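You operate a simulated robot arm through the tools that you are given. There is no shell and no other tool. Be economical: measure what you need, move in short steps, check, and stop when the job is done.

You run a simulated robot arm. Do the job below in one go: nothing can be reset, and whatever is moved stays where it is left.

Task
Empty the box that the book names into the blue pan and stir it in.
Fine: box back, long spoon across the teal dish.
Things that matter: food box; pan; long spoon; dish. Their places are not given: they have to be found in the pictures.

It is judged by the outcome, as a careful person would: the job done as asked, and still so three seconds after it is handed in. It fails if anything else is knocked over, pushed out of place, dropped, spilled or broken.

Robot
A 6-joint arm with a two-finger parallel gripper, fixed in place. Base frame: the origin is at the foot of the arm, x ahead of it, y to its left, z up; the work surface is at about z = 910. Readings come in mm, rad, newtons and seconds.
With the tool pointing down near the work surface it reaches from about 360 to 820 mm from the base axis. Its first joint turns from -2.897 to 2.897 rad. Payload 3.91 kg.
The TCP is the grasp point between the finger pads, 30 mm short of the fingertips. In the tool frame z runs along the fingers and y along their closing line. Largest opening 110 mm; finger width 20, thickness 10; the body of the gripper, 48 by 112 mm, starts 55 mm behind the TCP.
Orientation is told as [roll, pitch, yaw] about the base's x, y, z axes, in that order, counted from this pose: with the fingers straight down and closing along the base's y, the tool's x points along the base's -x, its y along +y and its z along -z.

Tools
- The arm moves only by the tool step_arm. Its argument "deltas" is a list of rows, each a list of 2 entries, a list of its own where there are three numbers: the shift along the tool's x, y, z in mm, then the turn, a rotation vector about the tool's x, y, z in rad. In form: [[[x, y, z], [ax, ay, az]], ...]. A call has 1 to 10 rows; each row is the pose to reach, as a shift and turn from the pose commanded when the call began, along the tool's axes at that moment. "claw" is the gripper command, from -1 (shut) to 1 (fully open), values between in proportion, set as the call begins (left out, the last holds). Each row takes 0.2 s and may step no farther than 50 mm and 0.15 rad from the row before; otherwise, or with a gripper value out of range, the whole call is refused. Where a pose cannot be reached the arm comes as near as it can. A force on the tool above 40 N (or 10 N above the force at the start of the call, whichever is more), or a blocked arm, ends the call early, and 0.2 s more pass. The fingers move at their own pace (about 45 mm/s each) and stop on an object; they squeeze with about 35 N. The grip force told is the motor's: it shows also when the fingers shut on nothing. Time passes only in rows, and 0.2 s behind the last, so rows that repeat a pose let the fingers close. The reply holds the time, the measured pose of the TCP, the force on the tool along the base axes, the opening and the grip force, in the units named above and with some noise.
- Cameras (640 x 400 px; columns grow to the right, rows downward): "scene" is fixed at [47.7, -661.7, 1496.6]; the picture's right is [0.49, -0.87, 0.00], its down [-0.53, -0.29, -0.80] and it looks along [0.70, 0.39, -0.60] (base axes); focal length 214 px, centre (320, 200). "wrist" rides on the gripper at [-36, 0, -57] in the tool frame; the picture's right is [0.00, -1.00, 0.00], its down [0.97, 0.00, -0.24] and it looks along [0.24, 0.00, 0.97] (tool axes); focal length 218 px, centre (320, 200).
- get_image(camera): a new picture of that camera. It takes no simulated time.
- lift_body(by): slides the trunk up (or, below 0, down) by that many mm; the arm rides with it, the base frame stays. It gives what a move gives, with no picture.
- pixel_to_xyz(camera, pixels): for up to 12 pixels [column, row] of the newest picture of that camera ("zoom" is the newest enlarged one), the place [x, y, z] in the base frame of the surface seen there, good to about 2 mm, but the place of the scene camera against the robot may be out by one fixed shift of up to 18 mm in any direction. It takes no simulated time.
- close_up(camera, box): a new picture of the part [left, top, right, bottom] of that camera's present view, enlarged. It takes no simulated time.
- job_done(): hands the job in; it is judged then, once.

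Keep the steps short. Do not move on a guess: measure, check each grasp and each placing, and mend mistakes. In all there are 80 turns and 46 pictures (those below and enlarged ones count). Leave the gripper open and the arm clear of the work at the hand-in unless told otherwise, and finish with a single line.

The tools are called as name(argument=value, ...) on one line, values as JSON. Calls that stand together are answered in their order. step_arm: Moves the arm, as the interface text tells. Its arguments: {"type":"object","properties":{"deltas":{"type":"array","items":{"type":"array"}},"claw":{"type":"number"}},"required":["deltas"]} The other tools are called the same way: lift_body (by) slides the trunk up or down; get_image (camera) takes a picture; pixel_to_xyz (camera, pixels) gives the place of the surface under pixels of a picture; close_up (camera, box) takes an enlarged picture of a part of a camera's view; job_done () hands the job in.

At the start:

```text
clock: 0.0
tcp_pos: [368.8, -133.5, 1389.5]
tcp_rot: [0.0, 0.001, 0.001]
force: [0.9, -0.1, -0.2]
width: 109.8
grasp_force: 0.1
trunk travel left (down, up): [-550.0, 60.0]
```

scene: 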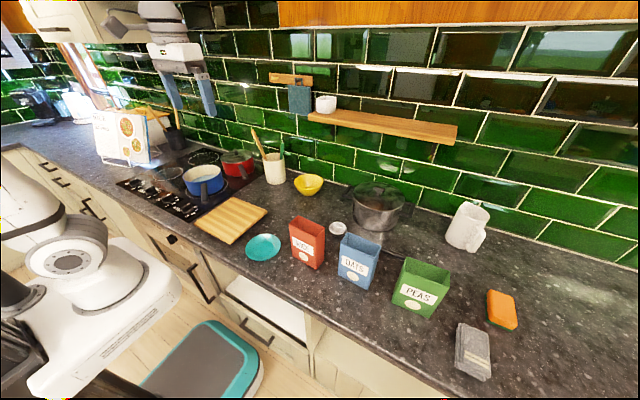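
wrist: 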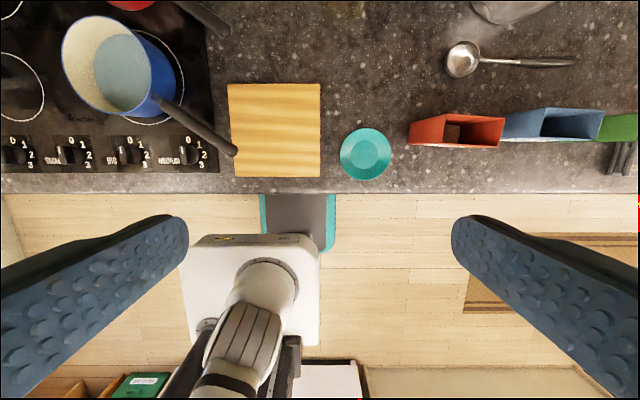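

I see a cookbook at about (122,137) in the scene, boxes at (307,242), (357,262) and (420,287), and utensils near (270,160). I'll enlarge the book, the boxes and the utensils.

close_up(camera="scene", box=[80, 95, 180, 175])

close_up(camera="scene", box=[270, 170, 460, 330])

close_up(camera="scene", box=[160, 110, 340, 220])

```text
5.00 times, centred on (130, 135) of scene
```

zoom: 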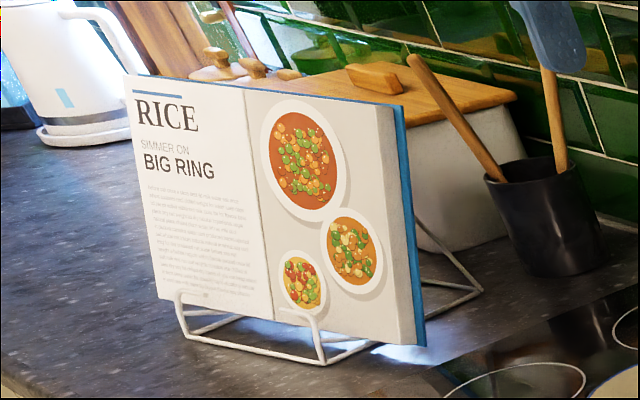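

```text
2.50 times, centred on (365, 250) of scene
```

zoom: 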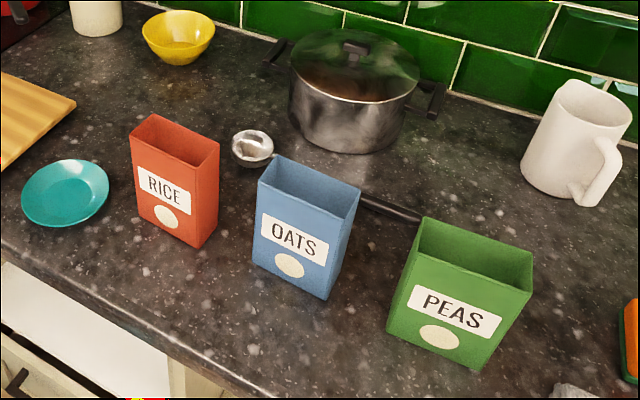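

```text
3.56 times, centred on (250, 165) of scene
```

zoom: 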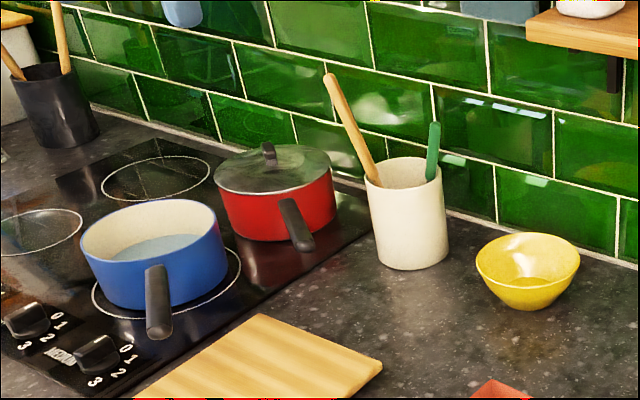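

The book names RICE, so I want the red box at (307,242). Next I'll measure the box, pan, dish, crock utensils and the metal spoon lying behind the boxes, from both cameras.

pixel_to_xyz(camera="wrist", pixels=[[463, 60], [573, 62], [365, 153], [345, 153], [386, 153], [409, 142], [503, 146], [414, 123], [505, 117], [455, 132], [120, 75], [236, 154]])

pixel_to_xyz(camera="wrist", pixels=[[62, 50], [172, 60], [115, 17], [100, 117], [155, 97], [274, 130], [229, 85], [319, 176], [365, 180], [365, 128], [500, 138], [600, 140]])

pixel_to_xyz(camera="scene", pixels=[[253, 132], [264, 158], [282, 148], [281, 155], [274, 165], [338, 228], [262, 247], [292, 221], [310, 217], [326, 228], [307, 255], [203, 178]])

close_up(camera="scene", box=[235, 120, 305, 190])

close_up(camera="wrist", box=[400, 20, 640, 170])

```text
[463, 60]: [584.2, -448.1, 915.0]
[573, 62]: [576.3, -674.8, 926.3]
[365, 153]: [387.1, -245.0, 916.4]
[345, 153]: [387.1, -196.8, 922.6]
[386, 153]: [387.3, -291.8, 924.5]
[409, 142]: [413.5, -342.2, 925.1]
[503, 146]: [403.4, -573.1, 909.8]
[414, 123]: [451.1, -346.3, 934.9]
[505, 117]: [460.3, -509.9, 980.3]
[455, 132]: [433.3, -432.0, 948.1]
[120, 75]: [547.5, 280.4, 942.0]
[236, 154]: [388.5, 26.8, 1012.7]
```

```text
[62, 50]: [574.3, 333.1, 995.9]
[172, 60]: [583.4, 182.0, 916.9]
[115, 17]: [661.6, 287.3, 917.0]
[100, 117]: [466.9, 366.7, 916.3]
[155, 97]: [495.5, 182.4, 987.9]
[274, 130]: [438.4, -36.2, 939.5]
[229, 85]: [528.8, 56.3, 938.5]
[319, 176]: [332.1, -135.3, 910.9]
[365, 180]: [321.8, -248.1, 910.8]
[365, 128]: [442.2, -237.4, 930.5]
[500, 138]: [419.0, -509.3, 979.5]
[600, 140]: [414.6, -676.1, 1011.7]
```

```text
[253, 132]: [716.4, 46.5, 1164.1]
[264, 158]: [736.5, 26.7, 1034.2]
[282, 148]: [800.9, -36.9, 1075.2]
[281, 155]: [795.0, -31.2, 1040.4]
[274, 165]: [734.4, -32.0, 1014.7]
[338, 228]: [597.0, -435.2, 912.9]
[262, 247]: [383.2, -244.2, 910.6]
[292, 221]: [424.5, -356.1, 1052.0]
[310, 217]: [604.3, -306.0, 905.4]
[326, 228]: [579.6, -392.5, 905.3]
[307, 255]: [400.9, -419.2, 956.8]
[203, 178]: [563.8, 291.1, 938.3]
```

```text
5.71 times, centred on (270, 155) of scene
```

zoom: 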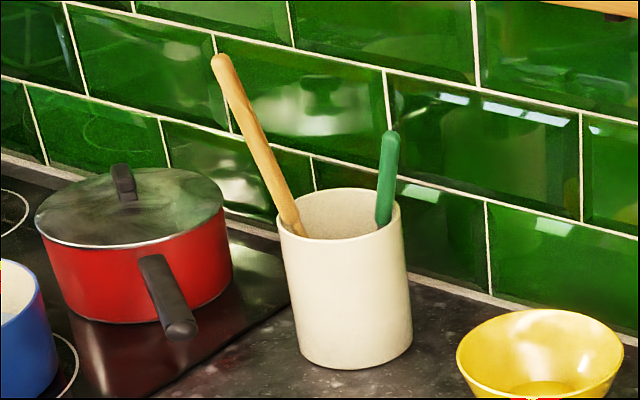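

```text
2.67 times, centred on (520, 95) of wrist
```

zoom: 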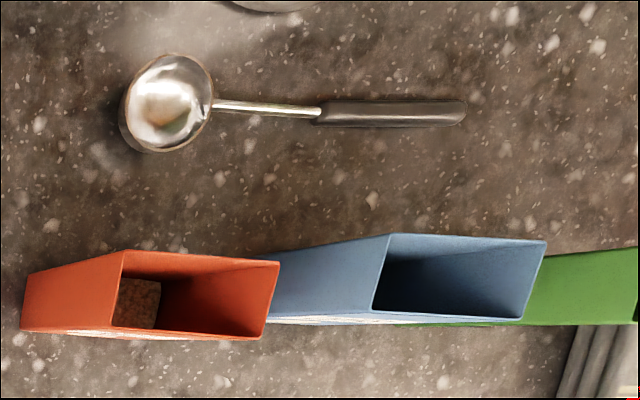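

The long wooden spoon stands in the cream crock, with its top near (253,132). The metal item on the counter is a ladle. Next I'll measure the RICE box corners in the wrist enlargement.

pixel_to_xyz(camera="zoom", pixels=[[124, 253], [278, 264], [262, 338], [114, 326], [23, 329], [28, 275], [60, 300], [136, 305], [377, 310], [388, 237], [200, 337], [200, 256]])

pixel_to_xyz(camera="scene", pixels=[[290, 218], [299, 217], [325, 226], [317, 231], [314, 269], [293, 256], [342, 234], [350, 234], [340, 274], [301, 262], [307, 248], [230, 262]])

```text
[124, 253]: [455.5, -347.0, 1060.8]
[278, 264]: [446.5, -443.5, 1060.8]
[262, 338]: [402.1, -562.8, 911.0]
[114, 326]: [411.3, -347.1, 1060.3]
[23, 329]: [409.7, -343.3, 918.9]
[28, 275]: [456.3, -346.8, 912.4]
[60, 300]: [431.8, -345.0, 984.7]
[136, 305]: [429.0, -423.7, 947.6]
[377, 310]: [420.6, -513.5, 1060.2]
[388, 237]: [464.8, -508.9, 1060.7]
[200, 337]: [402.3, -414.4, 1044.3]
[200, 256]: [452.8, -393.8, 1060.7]
```

```text
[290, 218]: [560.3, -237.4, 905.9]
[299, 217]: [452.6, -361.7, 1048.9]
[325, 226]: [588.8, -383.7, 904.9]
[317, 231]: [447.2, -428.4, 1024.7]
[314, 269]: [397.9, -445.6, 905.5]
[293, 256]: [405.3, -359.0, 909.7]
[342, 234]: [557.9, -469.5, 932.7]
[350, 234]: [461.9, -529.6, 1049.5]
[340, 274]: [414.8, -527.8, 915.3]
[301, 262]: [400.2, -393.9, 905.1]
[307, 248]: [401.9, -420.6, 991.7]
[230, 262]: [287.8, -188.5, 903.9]
```

The RICE box rim is at z≈1060. It is centred near (429,-394), about 96 mm wide and 44 mm thick, and turned about -5°. I'll bring the arm over to that side high up while pitching the tool to horizontal, and open the gripper.

step_arm(deltas=[[[-3, -25, 0], [0, -0.15, 0]], [[-6, -50, 0], [0, -0.3, 0]], [[-9, -75, 0], [0, -0.45, 0]], [[-12, -100, 0], [0, -0.6, 0]], [[-15, -125, 0], [0, -0.75, 0]], [[-18, -150, 0], [0, -0.9, 0]], [[-21, -175, 0], [0, -1.05, 0]], [[-24, -200, 0], [0, -1.2, 0]], [[-27, -225, 0], [0, -1.35, 0]], [[-30, -250, 0], [0, -1.45, 0]]], claw=1)

```text
clock: 2.2
tcp_pos: [399.1, -385.2, 1390.0]
tcp_rot: [0.003, -1.452, -0.003]
force: [1.2, 0.6, -0.4]
width: 109.8
grasp_force: 0.1
trunk travel left (down, up): [-550.0, 60.0]
```

The tool is horizontal now, pointing along +x. I'll retreat it to x≈300, align its yaw to the box (-0.09 rad), and then look from the wrist.

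step_arm(deltas=[[[0, 0, -45], [0.05, 0, 0]], [[0, 2, -90], [0.09, -0.02, 0]]])

lift_body(by=-300)

get_image(camera="wrist")

```text
clock: 2.8
tcp_pos: [311.4, -379.9, 1399.9]
tcp_rot: [-0.105, -1.471, 0.016]
force: [0.5, 0.9, -0.3]
width: 110.1
grasp_force: 0.0
trunk travel left (down, up): [-550.0, 60.0]
```

```text
clock: 5.8
tcp_pos: [311.7, -380.3, 1099.4]
tcp_rot: [-0.1, -1.47, 0.01]
force: [0.1, 0.2, -0.5]
width: 110.0
grasp_force: 0.0
trunk travel left (down, up): [-250.0, 360.0]
```

```text
38 pictures are left
```

wrist: 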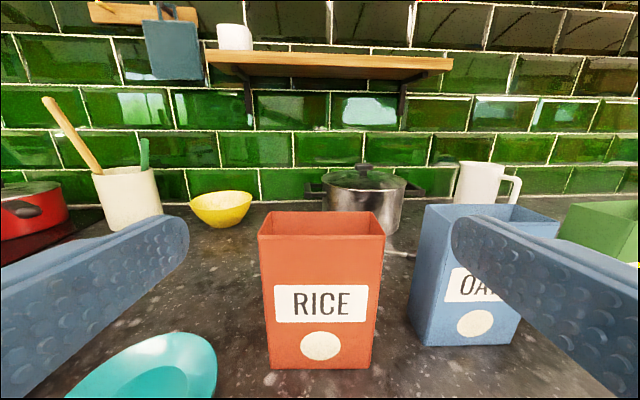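

The box sits almost centred in this view, with front rim corners at (261,238) and (383,237). I'll measure it, and the spoon as well.

pixel_to_xyz(camera="wrist", pixels=[[264, 245], [380, 245], [275, 360], [368, 360], [262, 214], [378, 213], [410, 320], [428, 208], [46, 99], [97, 172], [128, 172], [144, 143]])

```text
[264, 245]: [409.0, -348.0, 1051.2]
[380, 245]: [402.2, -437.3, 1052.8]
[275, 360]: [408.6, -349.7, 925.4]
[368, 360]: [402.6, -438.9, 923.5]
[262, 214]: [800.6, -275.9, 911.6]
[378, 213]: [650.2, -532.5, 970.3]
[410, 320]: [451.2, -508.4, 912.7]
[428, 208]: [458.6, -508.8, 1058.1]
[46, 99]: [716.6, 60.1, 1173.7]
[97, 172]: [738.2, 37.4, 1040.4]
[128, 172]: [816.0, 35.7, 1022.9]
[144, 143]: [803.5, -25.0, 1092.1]
```

The front face is centred at y≈-393. Next I'll lower the trunk to put the TCP at about z=1006, then go forward 116 mm with the fingers either side of the box.

lift_body(by=-93)

step_arm(deltas=[[[0, -2, 30], [0, 0, 0]], [[0, -3, 60], [0, 0, 0]], [[0, -3, 90], [0, 0, 0]], [[0, -3, 116], [0, 0, 0]]])

get_image(camera="wrist")

```text
clock: 7.1
tcp_pos: [312.2, -380.3, 1006.2]
tcp_rot: [-0.099, -1.47, 0.007]
force: [-0.4, 0.5, 0.4]
width: 109.8
grasp_force: 0.1
trunk travel left (down, up): [-157.0, 453.0]
```

```text
clock: 8.1
tcp_pos: [425.0, -393.7, 997.6]
tcp_rot: [-0.127, -1.471, 0.034]
force: [-13.7, 2.0, 9.3]
width: 109.9
grasp_force: 0.0
trunk travel left (down, up): [-157.0, 453.0]
```

```text
37 pictures are left
```

wrist: 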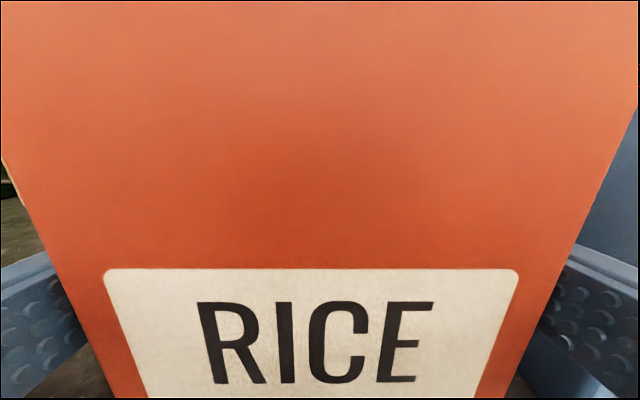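

The force reads -13.7 N in x and +9.3 N in z. I'll hold still for a moment to see whether that is real contact.

step_arm(deltas=[[[0, 0, 0], [0, 0, 0]], [[0, 0, 0], [0, 0, 0]]])

get_image(camera="scene")

```text
clock: 8.7
tcp_pos: [424.1, -394.4, 999.4]
tcp_rot: [-0.125, -1.473, 0.034]
force: [-16.1, -1.8, 17.6]
width: 110.1
grasp_force: 0.1
trunk travel left (down, up): [-157.0, 453.0]
```

```text
36 pictures are left
```

scene: 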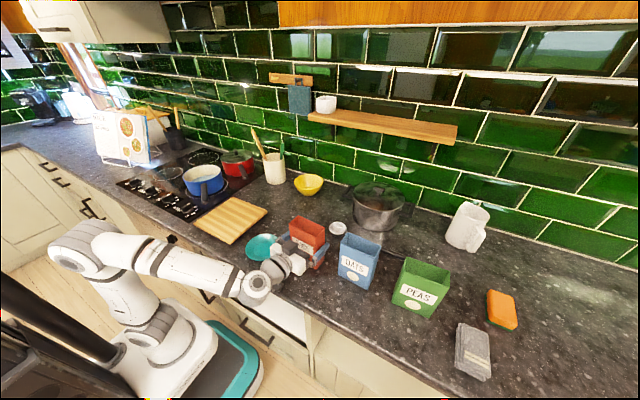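

The contact is real: force is about 24 N up and back. I'll enlarge the wrist area to see what touches.

close_up(camera="scene", box=[215, 210, 345, 310])

```text
4.00 times, centred on (280, 260) of scene
```

zoom: 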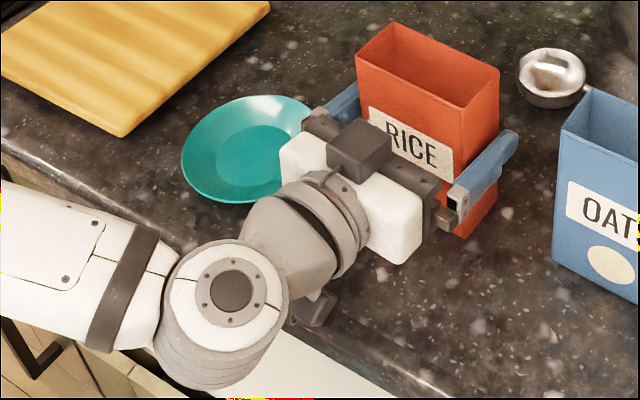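

The underside of the wrist is touching the counter edge. I'll raise slightly and tilt the fingers more downward, turning about the TCP, so the wrist rises.

step_arm(deltas=[[[-8, 0, -2], [0, 0, 0]], [[-10, 0, -4], [0, 0.1, 0]], [[-10, 0, -6], [0, 0.2, 0]], [[-10, 0, -6], [0, 0.27, 0]], [[-10, 0, -6], [0, 0.27, 0]]])

close_up(camera="scene", box=[215, 210, 345, 310])

```text
clock: 9.9
tcp_pos: [421.6, -394.6, 1006.5]
tcp_rot: [-0.029, -1.199, -0.065]
force: [-0.3, 0.6, 0.2]
width: 109.9
grasp_force: 0.1
trunk travel left (down, up): [-157.0, 453.0]
```

```text
4.00 times, centred on (280, 260) of scene
```

zoom: 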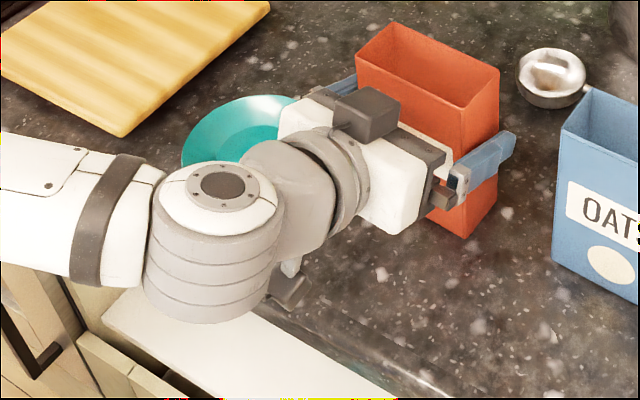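

The force is now near zero and the fingers straddle the box. I'll close the gripper.

step_arm(deltas=[[[0, 0, 0], [0, 0, 0]], [[0, 0, 0], [0, 0, 0]], [[0, 0, 0], [0, 0, 0]]], claw=-1)

```text
clock: 10.7
tcp_pos: [421.9, -393.5, 1007.1]
tcp_rot: [-0.029, -1.199, -0.063]
force: [1.0, 0.5, 1.6]
width: 99.5
grasp_force: 35.2
trunk travel left (down, up): [-157.0, 453.0]
```

The grip holds at 99.5 mm and 35 N. I'll lift straight up with the trunk.

lift_body(by=200)

get_image(camera="scene")

```text
clock: 12.8
tcp_pos: [421.6, -392.5, 1204.5]
tcp_rot: [-0.028, -1.2, -0.065]
force: [-0.2, 0.2, -1.8]
width: 100.1
grasp_force: 35.5
trunk travel left (down, up): [-357.0, 253.0]
```

```text
33 pictures are left
```

scene: 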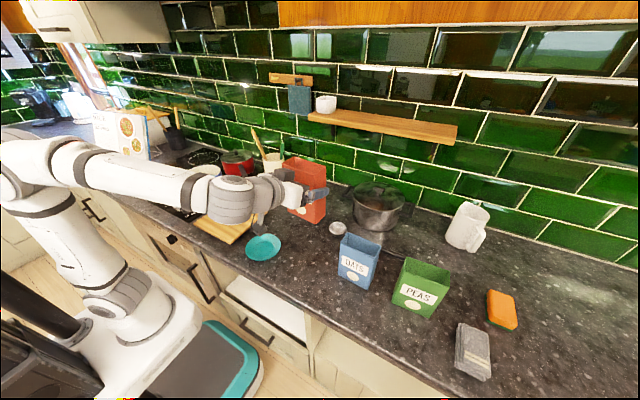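

The box is lifted level. Next I'll carry it at z≈1200 towards the blue pan, and measure the pan in an enlarged scene view.

step_arm(deltas=[[[-2.4, 45.4, 4.8], [0, 0, 0]], [[-4.8, 90.8, 9.6], [0, 0, 0]], [[-7.2, 136.2, 14.4], [0, 0, 0]], [[-9.6, 181.6, 19.2], [0, 0, 0]], [[-12, 227, 24], [0, 0, 0]], [[-14.4, 272.4, 28.8], [0, 0, 0]], [[-16.8, 317.8, 33.6], [0, 0, 0]], [[-19.2, 363.2, 38.4], [0, 0, 0]], [[-21.6, 408.6, 43.2], [0, 0, 0]], [[-24, 454, 48], [0, 0, 0]]])

close_up(camera="scene", box=[140, 120, 300, 220])

```text
clock: 15.1
tcp_pos: [514.5, 56.4, 1205.4]
tcp_rot: [-0.02, -1.199, -0.068]
force: [0.2, -0.6, -1.3]
width: 99.9
grasp_force: 34.9
trunk travel left (down, up): [-357.0, 253.0]
```

```text
4.00 times, centred on (220, 170) of scene
```

zoom: 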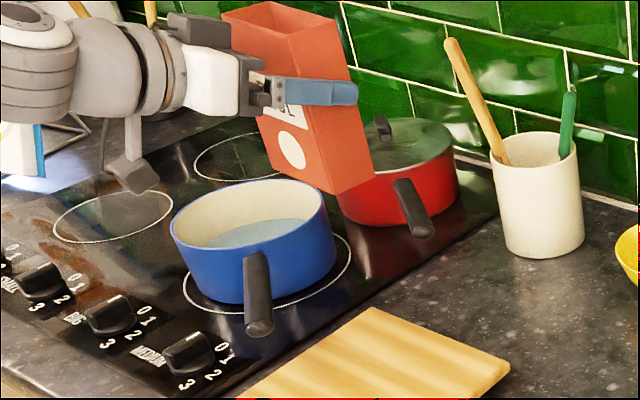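

I'll measure the pan rim around its circle, its floor, and the crock and spoon.

pixel_to_xyz(camera="zoom", pixels=[[173, 225], [250, 181], [325, 195], [327, 215], [210, 252], [290, 240], [260, 232], [280, 283], [185, 208], [452, 45], [500, 162], [540, 136]])

```text
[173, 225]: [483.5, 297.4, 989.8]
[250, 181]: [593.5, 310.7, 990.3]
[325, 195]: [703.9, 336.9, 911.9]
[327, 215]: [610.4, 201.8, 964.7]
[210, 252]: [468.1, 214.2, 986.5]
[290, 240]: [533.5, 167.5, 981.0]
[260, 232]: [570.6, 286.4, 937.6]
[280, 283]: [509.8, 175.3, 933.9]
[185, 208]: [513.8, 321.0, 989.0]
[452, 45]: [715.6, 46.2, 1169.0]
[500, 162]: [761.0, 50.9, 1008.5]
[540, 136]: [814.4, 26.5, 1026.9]
```

The pan fits a circle centred near (544,257) in the robot frame, with radius 80 and rim z≈998. I'll put the box just short of the centre, then lower it to z≈1120.

step_arm(deltas=[[[-1.2, 44, 1.8], [0, 0, 0]], [[-2.4, 88, 3.6], [0, 0, 0]], [[-3.6, 132, 5.4], [0, 0, 0]], [[-4.8, 175.3, 7.2], [0, 0, 0]]])

lift_body(by=-85)

close_up(camera="scene", box=[140, 120, 300, 220])

```text
clock: 16.1
tcp_pos: [540.3, 226.2, 1207.4]
tcp_rot: [-0.031, -1.2, -0.062]
force: [-0.2, -0.2, -1.7]
width: 99.7
grasp_force: 34.8
trunk travel left (down, up): [-357.0, 253.0]
```

```text
clock: 17.3
tcp_pos: [542.3, 226.7, 1122.2]
tcp_rot: [-0.027, -1.201, -0.065]
force: [0.8, 0.7, -1.7]
width: 99.9
grasp_force: 34.6
trunk travel left (down, up): [-272.0, 338.0]
```

```text
4.00 times, centred on (220, 170) of scene
```

zoom: 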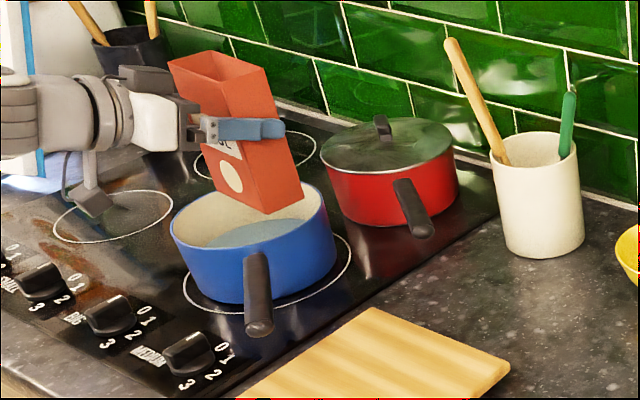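

The box is over the pan. I'll begin tipping towards +y, turning about the box's own horizontal axis through the first 1.3 rad.

step_arm(deltas=[[[0, 0, 0], [0.0525, 0, -0.1354]], [[0, 0, 0], [0.105, 0, -0.2709]], [[0, 0, 0], [0.1575, 0, -0.4063]], [[0, 0, 0], [0.21, 0, -0.5417]], [[0, 0, 0], [0.2625, 0, -0.677]], [[0, 0, 0], [0.315, 0, -0.8126]], [[0, 0, 0], [0.3675, 0, -0.948]], [[0, 0, 0], [0.42, 0, -1.0834]], [[0, 0, 0], [0.4725, 0, -1.2189]]])

close_up(camera="scene", box=[140, 120, 300, 220])

```text
clock: 19.3
tcp_pos: [542.2, 226.8, 1122.2]
tcp_rot: [-1.478, -0.234, 1.102]
force: [0.5, 0.0, -1.2]
width: 99.7
grasp_force: 35.0
trunk travel left (down, up): [-272.0, 338.0]
```

```text
4.00 times, centred on (220, 170) of scene
```

zoom: 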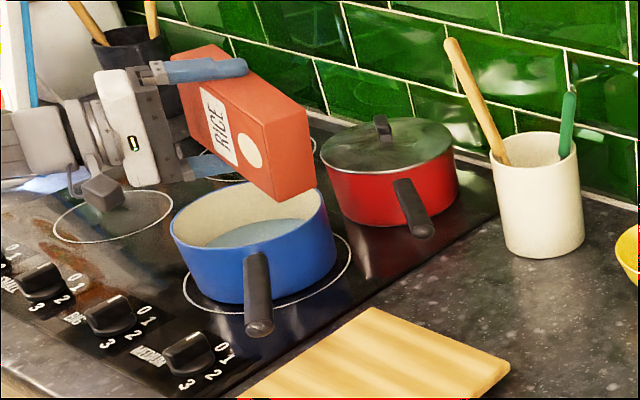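

The tool is at about 77° of tip and nothing has fallen. I'll check where the lip sits relative to the pan before going further.

pixel_to_xyz(camera="zoom", pixels=[[190, 62], [197, 90], [208, 145], [215, 45], [275, 198], [305, 110], [270, 130], [203, 150]])

```text
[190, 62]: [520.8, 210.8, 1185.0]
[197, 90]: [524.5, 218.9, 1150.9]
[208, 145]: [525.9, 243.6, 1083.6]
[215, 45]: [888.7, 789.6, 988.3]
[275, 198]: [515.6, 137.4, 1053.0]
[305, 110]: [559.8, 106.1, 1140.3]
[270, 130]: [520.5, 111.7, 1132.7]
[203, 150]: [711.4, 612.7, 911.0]
```

The bottom edge matches my prediction, so the lip is over the pan. I'll continue tipping gradually to about 126°.

step_arm(deltas=[[[0, 0, 0], [0.0362, 0, -0.0934]], [[0, 0, 0], [0.0724, 0, -0.1868]], [[0, 0, 0], [0.1086, 0, -0.2802]], [[0, 0, 0], [0.1448, 0, -0.3736]], [[0, 0, 0], [0.181, 0, -0.467]], [[0, 0, 0], [0.2172, 0, -0.5604]], [[0, 0, 0], [0.2534, 0, -0.6538]], [[0, 0, 0], [0.2896, 0, -0.7472]], [[0, 0, 0], [0.3258, 0, -0.8406]], [[0, 0, 0], [0.3258, 0, -0.8406]]])

close_up(camera="scene", box=[140, 120, 300, 220])

```text
clock: 21.5
tcp_pos: [540.6, 227.5, 1123.0]
tcp_rot: [-1.836, 0.598, 1.027]
force: [0.4, -0.2, -0.1]
width: 99.5
grasp_force: 34.6
trunk travel left (down, up): [-272.0, 338.0]
```

```text
4.00 times, centred on (220, 170) of scene
```

zoom: 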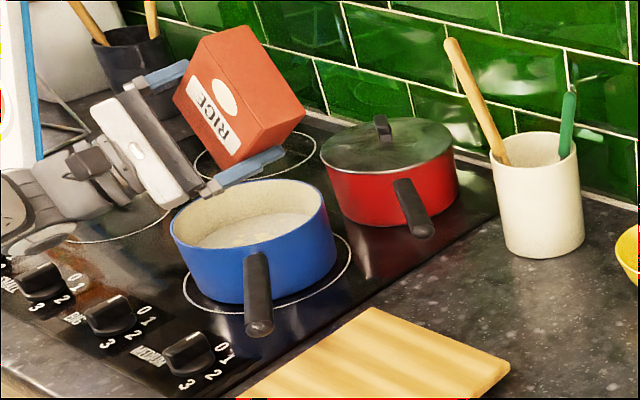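

The pan's surface has turned to rice and the measured weight has dropped. To empty the box completely, I'll raise 30 mm, tip a little more and look into it.

lift_body(by=30)

step_arm(deltas=[[[0, 0, 0], [0.0434, 0, -0.112]], [[0, 0, 0], [0.0869, 0, -0.2242]], [[0, 0, 0], [0.1303, 0, -0.3362]], [[0, 0, 0], [0.0869, 0, -0.2242]], [[0, 0, 0], [0.1303, 0, -0.3362]], [[0, 0, 0], [0.1303, 0, -0.3362]]])

close_up(camera="scene", box=[140, 120, 300, 220])

```text
clock: 22.2
tcp_pos: [541.9, 227.9, 1153.7]
tcp_rot: [-1.838, 0.599, 1.029]
force: [-0.2, -0.2, -0.9]
width: 99.4
grasp_force: 35.2
trunk travel left (down, up): [-302.0, 308.0]
```

```text
clock: 23.6
tcp_pos: [540.7, 226.3, 1153.6]
tcp_rot: [-2.093, 0.909, 0.851]
force: [-0.4, -0.3, -1.2]
width: 99.3
grasp_force: 35.2
trunk travel left (down, up): [-302.0, 308.0]
```

```text
4.00 times, centred on (220, 170) of scene
```

zoom: 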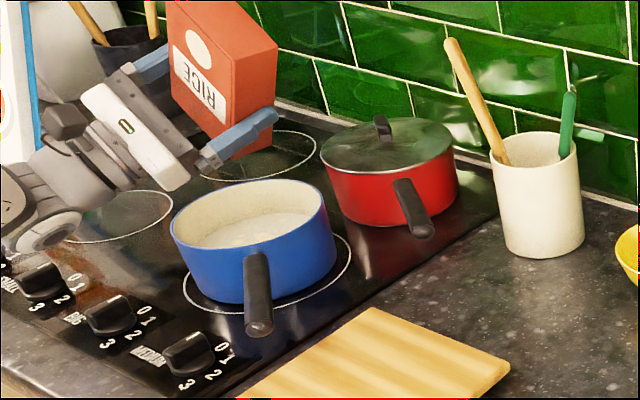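

The box is empty. I'll raise to travel height and turn it back upright by reversing the turns.

lift_body(by=55)

step_arm(deltas=[[[0, 0, 0], [-0.052, 0, 0.1342]], [[0, 0, 0], [-0.104, 0, 0.2683]], [[0, 0, 0], [-0.156, 0, 0.4025]], [[0, 0, 0], [-0.208, 0, 0.5366]], [[0, 0, 0], [-0.26, 0, 0.6708]], [[0, 0, 0], [-0.312, 0, 0.805]], [[0, 0, 0], [-0.364, 0, 0.9391]], [[0, 0, 0], [-0.416, 0, 1.0733]], [[0, 0, 0], [-0.468, 0, 1.2074]]])

step_arm(deltas=[[[0, 0, 0], [-0.052, 0, 0.1342]], [[0, 0, 0], [-0.104, 0, 0.2683]], [[0, 0, 0], [-0.156, 0, 0.4025]], [[0, 0, 0], [-0.208, 0, 0.5366]], [[0, 0, 0], [-0.26, 0, 0.6708]], [[0, 0, 0], [-0.312, 0, 0.805]], [[0, 0, 0], [-0.364, 0, 0.9391]], [[0, 0, 0], [-0.416, 0, 1.0733]], [[0, 0, 0], [-0.4606, 0, 1.1883]]])

```text
clock: 24.6
tcp_pos: [541.6, 226.4, 1208.2]
tcp_rot: [-2.092, 0.91, 0.853]
force: [-0.3, 0.4, 1.0]
width: 99.2
grasp_force: 35.4
trunk travel left (down, up): [-357.0, 253.0]
```

```text
clock: 26.6
tcp_pos: [542.0, 225.8, 1206.5]
tcp_rot: [-1.462, -0.271, 1.096]
force: [-0.4, 0.7, -0.6]
width: 99.0
grasp_force: 35.0
trunk travel left (down, up): [-357.0, 253.0]
```

```text
clock: 28.6
tcp_pos: [541.0, 226.0, 1207.1]
tcp_rot: [-0.023, -1.2, -0.068]
force: [-0.1, 1.1, -1.7]
width: 99.4
grasp_force: 34.9
trunk travel left (down, up): [-357.0, 253.0]
```

The box is upright again. I'll carry it back along the same line.

step_arm(deltas=[[[2.06, -44.95, -3.94], [0, 0, 0]], [[4.12, -89.9, -7.88], [0, 0, 0]], [[6.18, -134.85, -11.82], [0, 0, 0]], [[8.24, -179.8, -15.76], [0, 0, 0]], [[10.3, -224.75, -19.7], [0, 0, 0]], [[12.36, -269.7, -23.64], [0, 0, 0]], [[14.42, -314.65, -27.58], [0, 0, 0]], [[16.48, -359.6, -31.52], [0, 0, 0]], [[18.54, -404.55, -35.46], [0, 0, 0]], [[20.6, -449.5, -39.4], [0, 0, 0]]])

step_arm(deltas=[[[2.06, -44.95, -3.94], [0, 0, 0]], [[4.12, -89.9, -7.88], [0, 0, 0]], [[6.18, -134.85, -11.82], [0, 0, 0]], [[8.2, -179.8, -15.8], [0, 0, 0]], [[8.2, -179.8, -15.8], [0, 0, 0]]])

get_image(camera="scene")

```text
clock: 30.8
tcp_pos: [457.3, -217.2, 1209.2]
tcp_rot: [-0.027, -1.202, -0.063]
force: [-0.1, -0.7, -0.4]
width: 99.6
grasp_force: 34.9
trunk travel left (down, up): [-357.0, 253.0]
```

```text
clock: 32.0
tcp_pos: [421.8, -394.6, 1209.3]
tcp_rot: [-0.028, -1.201, -0.066]
force: [-0.2, -0.2, -0.9]
width: 99.2
grasp_force: 34.9
trunk travel left (down, up): [-357.0, 253.0]
```

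```text
27 pictures are left
```

scene: 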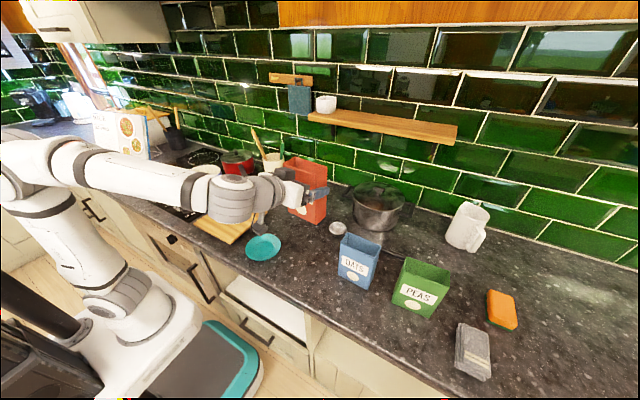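

The position matches the pick-up point. I'll lower most of the way and read the height.

lift_body(by=-192)

close_up(camera="scene", box=[215, 210, 345, 310])

```text
clock: 34.1
tcp_pos: [421.7, -393.1, 1016.1]
tcp_rot: [-0.028, -1.201, -0.065]
force: [-0.4, 0.3, -1.2]
width: 99.2
grasp_force: 34.5
trunk travel left (down, up): [-165.0, 445.0]
```

```text
4.00 times, centred on (280, 260) of scene
```

zoom: 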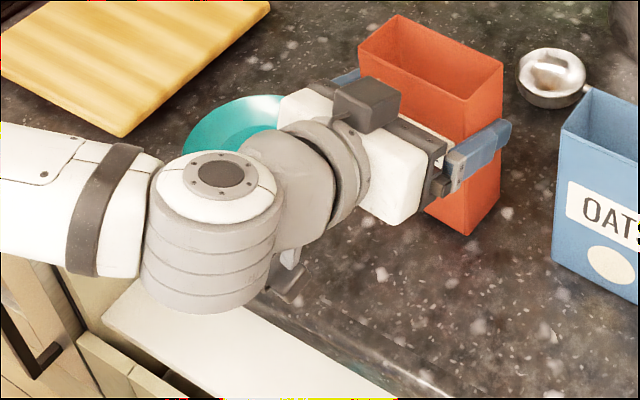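

It is about 9 mm above the counter. I'll lower 7 mm, then in small bits while watching the force.

lift_body(by=-7)

lift_body(by=-1.5)

```text
clock: 34.6
tcp_pos: [421.4, -394.1, 1010.0]
tcp_rot: [-0.03, -1.2, -0.064]
force: [0.6, -0.5, 3.3]
width: 99.6
grasp_force: 34.8
trunk travel left (down, up): [-158.0, 452.0]
```

```text
clock: 35.1
tcp_pos: [421.2, -392.3, 1009.0]
tcp_rot: [-0.031, -1.206, -0.06]
force: [1.7, -1.5, 12.1]
width: 99.1
grasp_force: 34.9
trunk travel left (down, up): [-157.0, 453.0]
```

Contact is felt (12 N up), so the box stands on the counter. I'll open the gripper.

step_arm(deltas=[[[0, 0, 0], [0, 0, 0]], [[0, 0, 0], [0, 0, 0]], [[0, 0, 0], [0, 0, 0]]], claw=1)

step_arm(deltas=[[[0, 0, -25], [0, 0, 0]], [[0, 0, -50], [0, 0, 0]], [[0, 0, -75], [0, 0, 0]], [[0, 0, -100], [0, 0, 0]], [[0, 0, -120], [0, 0, 0]]])

get_image(camera="wrist")

```text
clock: 35.9
tcp_pos: [421.2, -394.5, 1007.4]
tcp_rot: [-0.028, -1.2, -0.063]
force: [-0.5, -0.6, -0.4]
width: 109.8
grasp_force: 0.0
trunk travel left (down, up): [-157.0, 453.0]
```

```text
clock: 37.1
tcp_pos: [308.4, -385.1, 1052.1]
tcp_rot: [-0.027, -1.202, -0.064]
force: [-0.6, -1.2, 0.1]
width: 109.8
grasp_force: 0.1
trunk travel left (down, up): [-157.0, 453.0]
```

```text
25 pictures are left
```

wrist: 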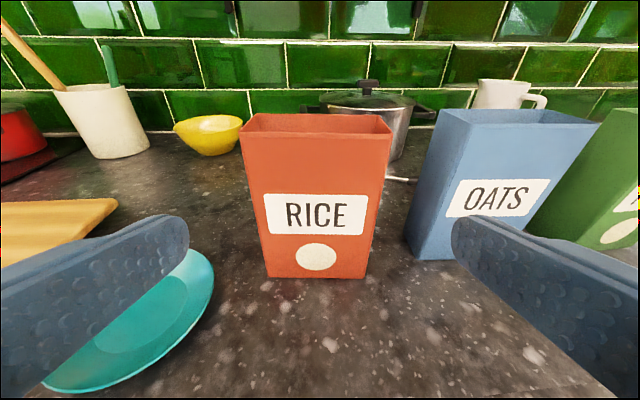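

The box is back upright. I'll verify its position and measure the dish, crock and spoon from here.

pixel_to_xyz(camera="wrist", pixels=[[247, 140], [385, 140], [270, 272], [360, 273], [20, 40], [50, 75], [105, 58], [95, 130], [55, 93], [210, 275], [150, 330], [100, 388]])

```text
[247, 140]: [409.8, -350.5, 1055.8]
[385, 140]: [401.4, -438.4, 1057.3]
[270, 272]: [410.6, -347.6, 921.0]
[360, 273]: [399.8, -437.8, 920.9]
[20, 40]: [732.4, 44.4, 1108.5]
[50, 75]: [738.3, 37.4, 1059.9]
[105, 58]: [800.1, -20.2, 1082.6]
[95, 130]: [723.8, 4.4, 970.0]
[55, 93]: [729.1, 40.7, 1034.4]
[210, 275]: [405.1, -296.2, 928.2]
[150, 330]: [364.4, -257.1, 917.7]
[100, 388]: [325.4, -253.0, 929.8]
```

The box is back within about 2 mm, and the dish rim is at z≈929. The spoon handle runs from (717,60,1174) to (738,37,1040). Next I'll raise and go towards a spot in front of it, levelling the tool, rolling it to match the handle's lean, and part-closing the fingers.

lift_body(by=75)

step_arm(deltas=[[[-9.1, 42.5, 22.2], [-0.009, -0.027, -0.021]], [[-18.2, 85.1, 44.5], [-0.019, -0.054, -0.041]], [[-27.3, 127.6, 66.7], [-0.028, -0.081, -0.062]], [[-36.4, 170.2, 88.9], [-0.037, -0.108, -0.082]], [[-45.4, 212.8, 111.1], [-0.047, -0.135, -0.103]], [[-54.5, 255.3, 133.4], [-0.056, -0.162, -0.124]], [[-63.6, 297.8, 155.6], [-0.065, -0.189, -0.144]], [[-72.7, 340.4, 177.8], [-0.074, -0.216, -0.165]], [[-81.8, 383, 200], [-0.084, -0.243, -0.185]], [[-90.9, 425.5, 222.3], [-0.093, -0.27, -0.206]]], claw=0.1)

get_image(camera="wrist")

```text
clock: 38.3
tcp_pos: [308.9, -386.7, 1125.8]
tcp_rot: [-0.028, -1.201, -0.064]
force: [-0.5, 0.6, 0.0]
width: 110.0
grasp_force: 0.1
trunk travel left (down, up): [-232.0, 378.0]
```

```text
clock: 40.5
tcp_pos: [583.1, 9.5, 1129.0]
tcp_rot: [-0.872, -1.378, 0.923]
force: [-0.5, 0.6, -0.9]
width: 60.5
grasp_force: 0.1
out of reach, approached as far as the arm can: row 10
trunk travel left (down, up): [-232.0, 378.0]
```

```text
24 pictures are left
```

wrist: 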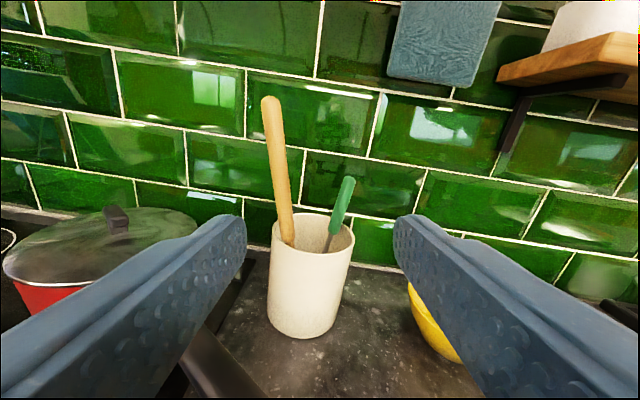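

The arm reports a reach limit here, because the trunk is low for this height. The handle is clear at (270,100) to (290,240). I'll measure it, then raise the trunk.

pixel_to_xyz(camera="wrist", pixels=[[269, 101], [273, 125], [278, 155], [283, 185], [288, 225], [290, 240], [348, 182], [333, 235], [312, 217], [272, 240], [352, 240], [108, 215]])

lift_body(by=130)

```text
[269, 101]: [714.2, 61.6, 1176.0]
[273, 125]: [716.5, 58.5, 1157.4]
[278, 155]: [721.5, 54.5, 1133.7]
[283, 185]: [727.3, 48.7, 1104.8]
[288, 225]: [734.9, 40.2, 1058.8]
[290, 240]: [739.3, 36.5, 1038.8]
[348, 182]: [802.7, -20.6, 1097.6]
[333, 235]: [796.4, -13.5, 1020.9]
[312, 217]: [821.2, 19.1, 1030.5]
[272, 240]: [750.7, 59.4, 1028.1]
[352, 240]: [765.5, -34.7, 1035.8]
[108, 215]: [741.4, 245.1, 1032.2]
```

```text
clock: 42.0
tcp_pos: [584.0, 9.4, 1258.8]
tcp_rot: [-0.878, -1.38, 0.927]
force: [0.4, 0.1, 0.8]
width: 60.5
grasp_force: 0.0
trunk travel left (down, up): [-362.0, 248.0]
```

The handle line is now precise: at z=1125 its axis is near (729,52.5). I'll go down and forward to a pre-grasp point 65 mm short.

step_arm(deltas=[[[28.9, 14.4, 20.9], [0, 0, 0]], [[57.7, 28.8, 41.8], [0, 0, 0]], [[86.6, 43.2, 62.6], [0, 0, 0]], [[115.4, 57.6, 83.5], [0, 0, 0]], [[115.4, 57.6, 83.5], [0, 0, 0]]])

get_image(camera="wrist")

```text
clock: 43.2
tcp_pos: [653.3, 2.4, 1141.0]
tcp_rot: [-0.672, -1.396, 0.758]
force: [-0.9, 1.1, 0.4]
width: 60.6
grasp_force: 0.0
out of reach, approached as far as the arm can: row 1, 2, 3, 4, 5
trunk travel left (down, up): [-362.0, 248.0]
```

```text
23 pictures are left
```

wrist: 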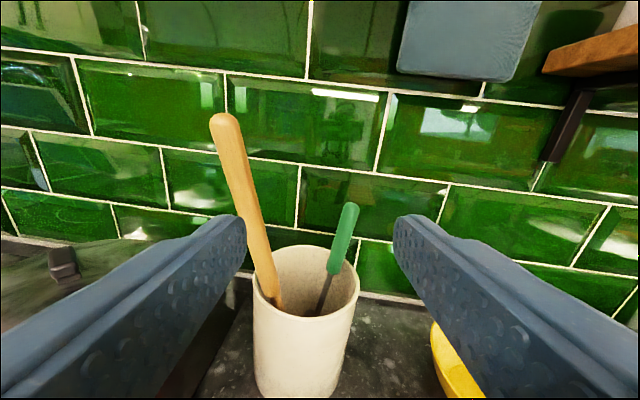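

The arm comes close but will not move in y: the tool lies nearly in line with the forearm, which is a wrist singularity. I'll yaw the tool about +0.45 rad to approach the handle from the right, and keep back for now.

step_arm(deltas=[[[0, -8, -5], [-0.074, -0.011, -0.009]], [[0, -16, -10], [-0.147, -0.022, -0.018]], [[0, -24, -15], [-0.22, -0.033, -0.027]], [[0, -30, -20], [-0.294, -0.044, -0.037]], [[0, -30, -20], [-0.367, -0.055, -0.046]], [[0, -30, -20], [-0.441, -0.066, -0.055]], [[0, -30, -20], [-0.441, -0.066, -0.055]]])

get_image(camera="wrist")

```text
clock: 44.8
tcp_pos: [635.1, -26.1, 1148.3]
tcp_rot: [-0.735, -1.414, 1.274]
force: [-0.5, -0.4, 0.8]
width: 60.5
grasp_force: 0.0
trunk travel left (down, up): [-362.0, 248.0]
```

```text
22 pictures are left
```

wrist: 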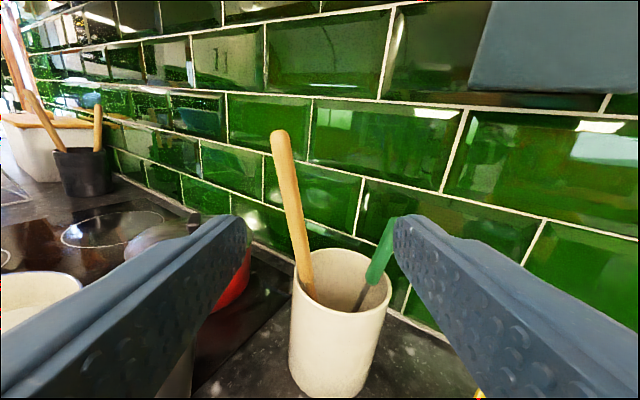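

This works and is reachable. A roll of -0.144 rad about the tool axis will align with the handle. I'll move to 75 mm short of it and check.

step_arm(deltas=[[[3, 10, 24], [0, 0, -0.072]], [[6.3, 20.6, 47.9], [0, 0, -0.144]], [[6.3, 20.6, 47.9], [0, 0, -0.144]]])

get_image(camera="wrist")

```text
clock: 45.6
tcp_pos: [667.1, 15.0, 1134.1]
tcp_rot: [-1.128, -1.294, 1.676]
force: [-0.9, 0.4, 0.2]
width: 60.5
grasp_force: 0.0
trunk travel left (down, up): [-362.0, 248.0]
```

```text
21 pictures are left
```

wrist: 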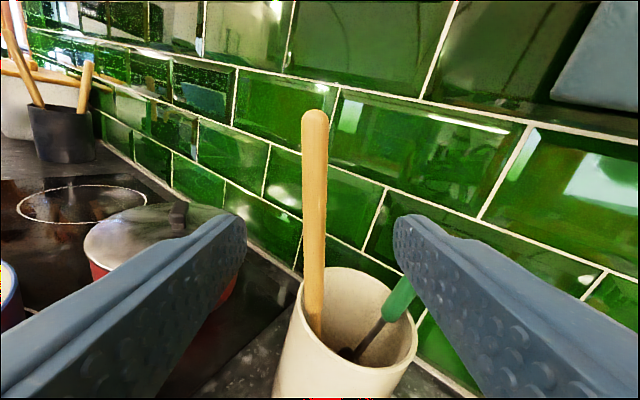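

The handle is centred (column 314) and upright in view. I'll go forward 60 mm, then close gently.

step_arm(deltas=[[[0, 1.5, 20], [0, 0, 0]], [[0, 3, 40], [0, 0, 0]], [[0, 3, 60], [0, 0, 0]], [[0, 3, 60], [0, 0, 0]]])

get_image(camera="wrist")

```text
clock: 46.6
tcp_pos: [716.3, 50.2, 1125.9]
tcp_rot: [-1.128, -1.294, 1.673]
force: [0.5, -0.7, -0.8]
width: 60.6
grasp_force: 0.1
trunk travel left (down, up): [-362.0, 248.0]
```

```text
20 pictures are left
```

wrist: 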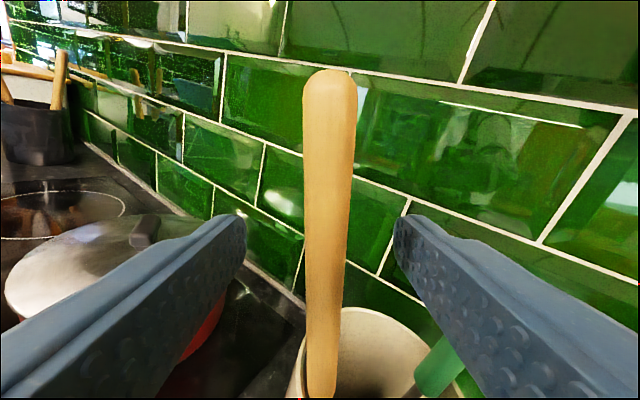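

The handle is between the fingers at column 328. I'll check its depth relative to the fingertips.

pixel_to_xyz(camera="wrist", pixels=[[328, 180], [326, 230], [324, 270], [240, 225], [402, 225]])

```text
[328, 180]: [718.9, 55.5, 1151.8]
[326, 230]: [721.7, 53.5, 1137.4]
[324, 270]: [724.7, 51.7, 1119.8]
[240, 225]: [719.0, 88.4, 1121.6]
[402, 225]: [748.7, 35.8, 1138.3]
```

The handle axis is about 14 mm ahead of the TCP, well within the pads. I'll close on it.

step_arm(deltas=[[[0, 0, 0], [0, 0, 0]], [[0, 0, 0], [0, 0, 0]], [[0, 0, 0], [0, 0, 0]], [[0, 0, 0], [0, 0, 0]], [[0, 0, 0], [0, 0, 0]]], claw=-1)

```text
clock: 47.8
tcp_pos: [715.2, 50.4, 1126.1]
tcp_rot: [-1.129, -1.296, 1.676]
force: [0.7, -0.4, 0.3]
width: 13.7
grasp_force: 34.5
trunk travel left (down, up): [-362.0, 248.0]
```

It holds the handle at 13.7 mm. A vertical lift draws the head up near the middle of the crock, so I'll lift with the trunk in two parts.

lift_body(by=80)

close_up(camera="scene", box=[180, 90, 340, 190])

```text
clock: 49.0
tcp_pos: [716.6, 50.8, 1205.8]
tcp_rot: [-1.128, -1.295, 1.674]
force: [0.0, 0.1, -0.6]
width: 13.7
grasp_force: 35.1
trunk travel left (down, up): [-442.0, 168.0]
```

```text
4.00 times, centred on (260, 140) of scene
```

zoom: 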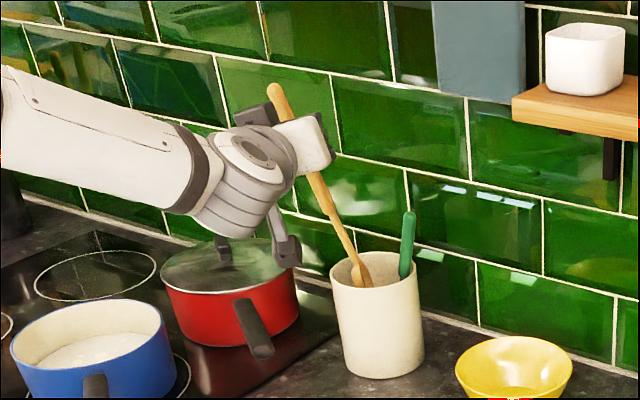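

The spoon is coming out cleanly, with its head showing at the crock mouth. I'll lift another 90 mm.

lift_body(by=90)

close_up(camera="scene", box=[140, 80, 332, 200])

```text
clock: 50.3
tcp_pos: [715.2, 49.9, 1295.0]
tcp_rot: [-1.127, -1.293, 1.673]
force: [1.1, 0.1, -1.4]
width: 13.5
grasp_force: 34.5
trunk travel left (down, up): [-532.0, 78.0]
```

```text
3.33 times, centred on (236, 140) of scene
```

zoom: 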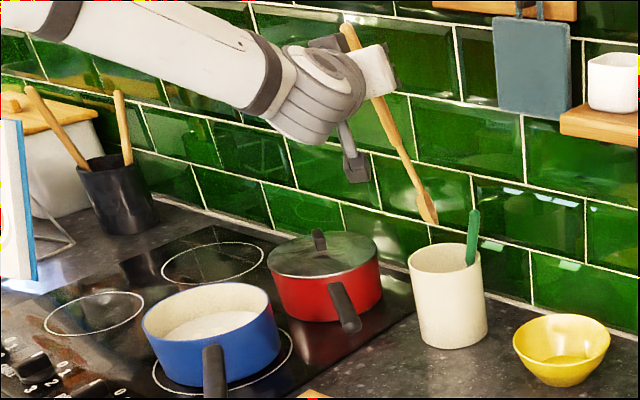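

The spoon is free. I'll measure its tip at (431,218) and its top at (346,27).

pixel_to_xyz(camera="zoom", pixels=[[432, 219], [428, 205], [418, 182], [395, 130], [346, 28], [350, 40], [165, 320], [208, 310], [255, 315], [196, 330], [230, 297], [318, 235]])

```text
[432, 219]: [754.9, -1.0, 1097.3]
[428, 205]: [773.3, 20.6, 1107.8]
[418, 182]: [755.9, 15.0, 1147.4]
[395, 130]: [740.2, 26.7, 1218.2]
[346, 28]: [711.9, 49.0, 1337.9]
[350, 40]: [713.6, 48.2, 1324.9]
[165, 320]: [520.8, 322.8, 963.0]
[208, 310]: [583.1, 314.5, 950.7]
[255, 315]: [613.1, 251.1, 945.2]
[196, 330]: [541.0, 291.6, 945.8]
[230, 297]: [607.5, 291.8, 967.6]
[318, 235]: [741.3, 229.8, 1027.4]
```

The spoon is 249 mm long and its tip is about 190 mm below the TCP. I'll carry it high to above the pan centre, yawing 0.45 rad to stay away from the singularity.

step_arm(deltas=[[[-8.1, 36.7, -10.4], [-0.054, -0.014, -0.0065]], [[-16.2, 73.4, -20.9], [-0.108, -0.0275, -0.013]], [[-24.3, 110.1, -31.3], [-0.162, -0.041, -0.0195]], [[-32.4, 146.8, -41.8], [-0.2165, -0.055, -0.026]], [[-40.5, 183.5, -52.2], [-0.271, -0.069, -0.0325]], [[-48.6, 220.2, -62.6], [-0.325, -0.0825, -0.039]], [[-56.7, 256.9, -73.1], [-0.379, -0.096, -0.0455]], [[-64.8, 293.6, -83.5], [-0.433, -0.11, -0.052]], [[-64.8, 293.6, -83.5], [-0.433, -0.11, -0.052]]])

lift_body(by=-90)

close_up(camera="scene", box=[110, 80, 302, 200])

```text
clock: 52.3
tcp_pos: [494.0, 269.1, 1291.8]
tcp_rot: [-1.124, -1.296, 2.121]
force: [-0.4, 0.8, -0.9]
width: 13.9
grasp_force: 35.3
trunk travel left (down, up): [-532.0, 78.0]
```

```text
clock: 53.5
tcp_pos: [493.0, 269.5, 1202.7]
tcp_rot: [-1.128, -1.294, 2.122]
force: [0.1, 0.2, -0.5]
width: 14.0
grasp_force: 34.9
trunk travel left (down, up): [-442.0, 168.0]
```

```text
3.33 times, centred on (206, 140) of scene
```

zoom: 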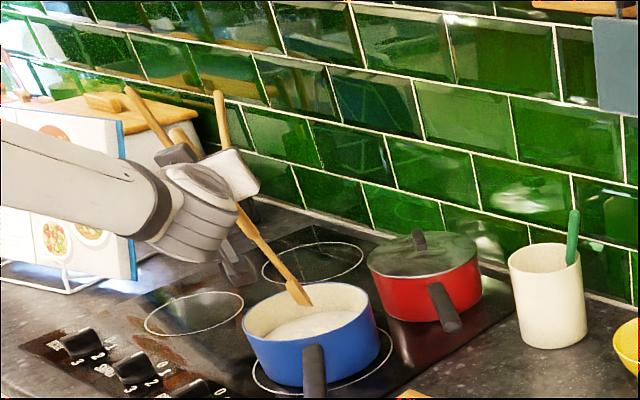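

The spoon is above the pan. I'll verify its tip against the pan.

pixel_to_xyz(camera="zoom", pixels=[[304, 301], [298, 292], [290, 280], [258, 234], [247, 315], [300, 286], [375, 305], [340, 322]])

```text
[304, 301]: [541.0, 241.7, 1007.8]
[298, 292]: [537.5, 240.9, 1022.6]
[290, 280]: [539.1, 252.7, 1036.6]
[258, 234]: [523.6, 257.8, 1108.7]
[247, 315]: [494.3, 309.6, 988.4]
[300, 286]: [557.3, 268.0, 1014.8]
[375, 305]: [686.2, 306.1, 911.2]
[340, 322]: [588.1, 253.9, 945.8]
```

The tip is within about 5 mm of the pan centre at z≈1012. I'll lower into the rice while watching the force.

lift_body(by=-60)

lift_body(by=-12)

close_up(camera="scene", box=[140, 110, 284, 200])

```text
clock: 54.5
tcp_pos: [492.2, 269.8, 1142.9]
tcp_rot: [-1.125, -1.294, 2.121]
force: [0.1, 0.8, -0.5]
width: 13.6
grasp_force: 35.3
trunk travel left (down, up): [-382.0, 228.0]
```

```text
clock: 55.1
tcp_pos: [493.0, 269.8, 1131.1]
tcp_rot: [-1.129, -1.293, 2.127]
force: [-0.4, 1.8, 2.9]
width: 13.8
grasp_force: 34.5
trunk travel left (down, up): [-370.0, 240.0]
```

```text
4.44 times, centred on (212, 155) of scene
```

zoom: 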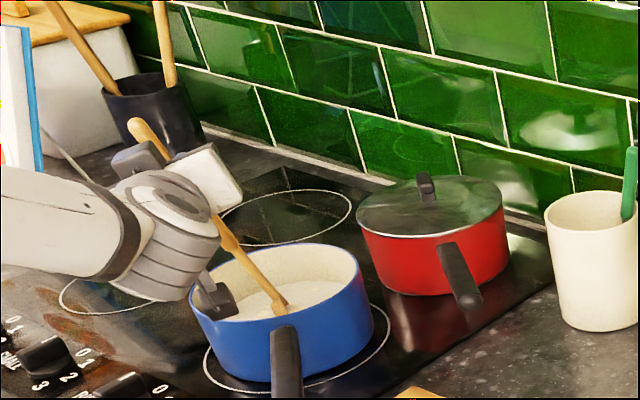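

There's a slight force of +3 N z. The dark bracket under the wrist shows at (213,298), close to the pan rim in this view, so I'll measure its distance.

pixel_to_xyz(camera="zoom", pixels=[[213, 298], [225, 308], [205, 280], [228, 318], [200, 312], [280, 300], [260, 295], [310, 290]])

```text
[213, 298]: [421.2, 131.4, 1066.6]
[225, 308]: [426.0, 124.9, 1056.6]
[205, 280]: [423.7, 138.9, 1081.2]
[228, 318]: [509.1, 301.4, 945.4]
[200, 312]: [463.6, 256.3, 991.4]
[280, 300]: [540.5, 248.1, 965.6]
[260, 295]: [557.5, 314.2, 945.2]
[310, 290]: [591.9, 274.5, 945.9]
```

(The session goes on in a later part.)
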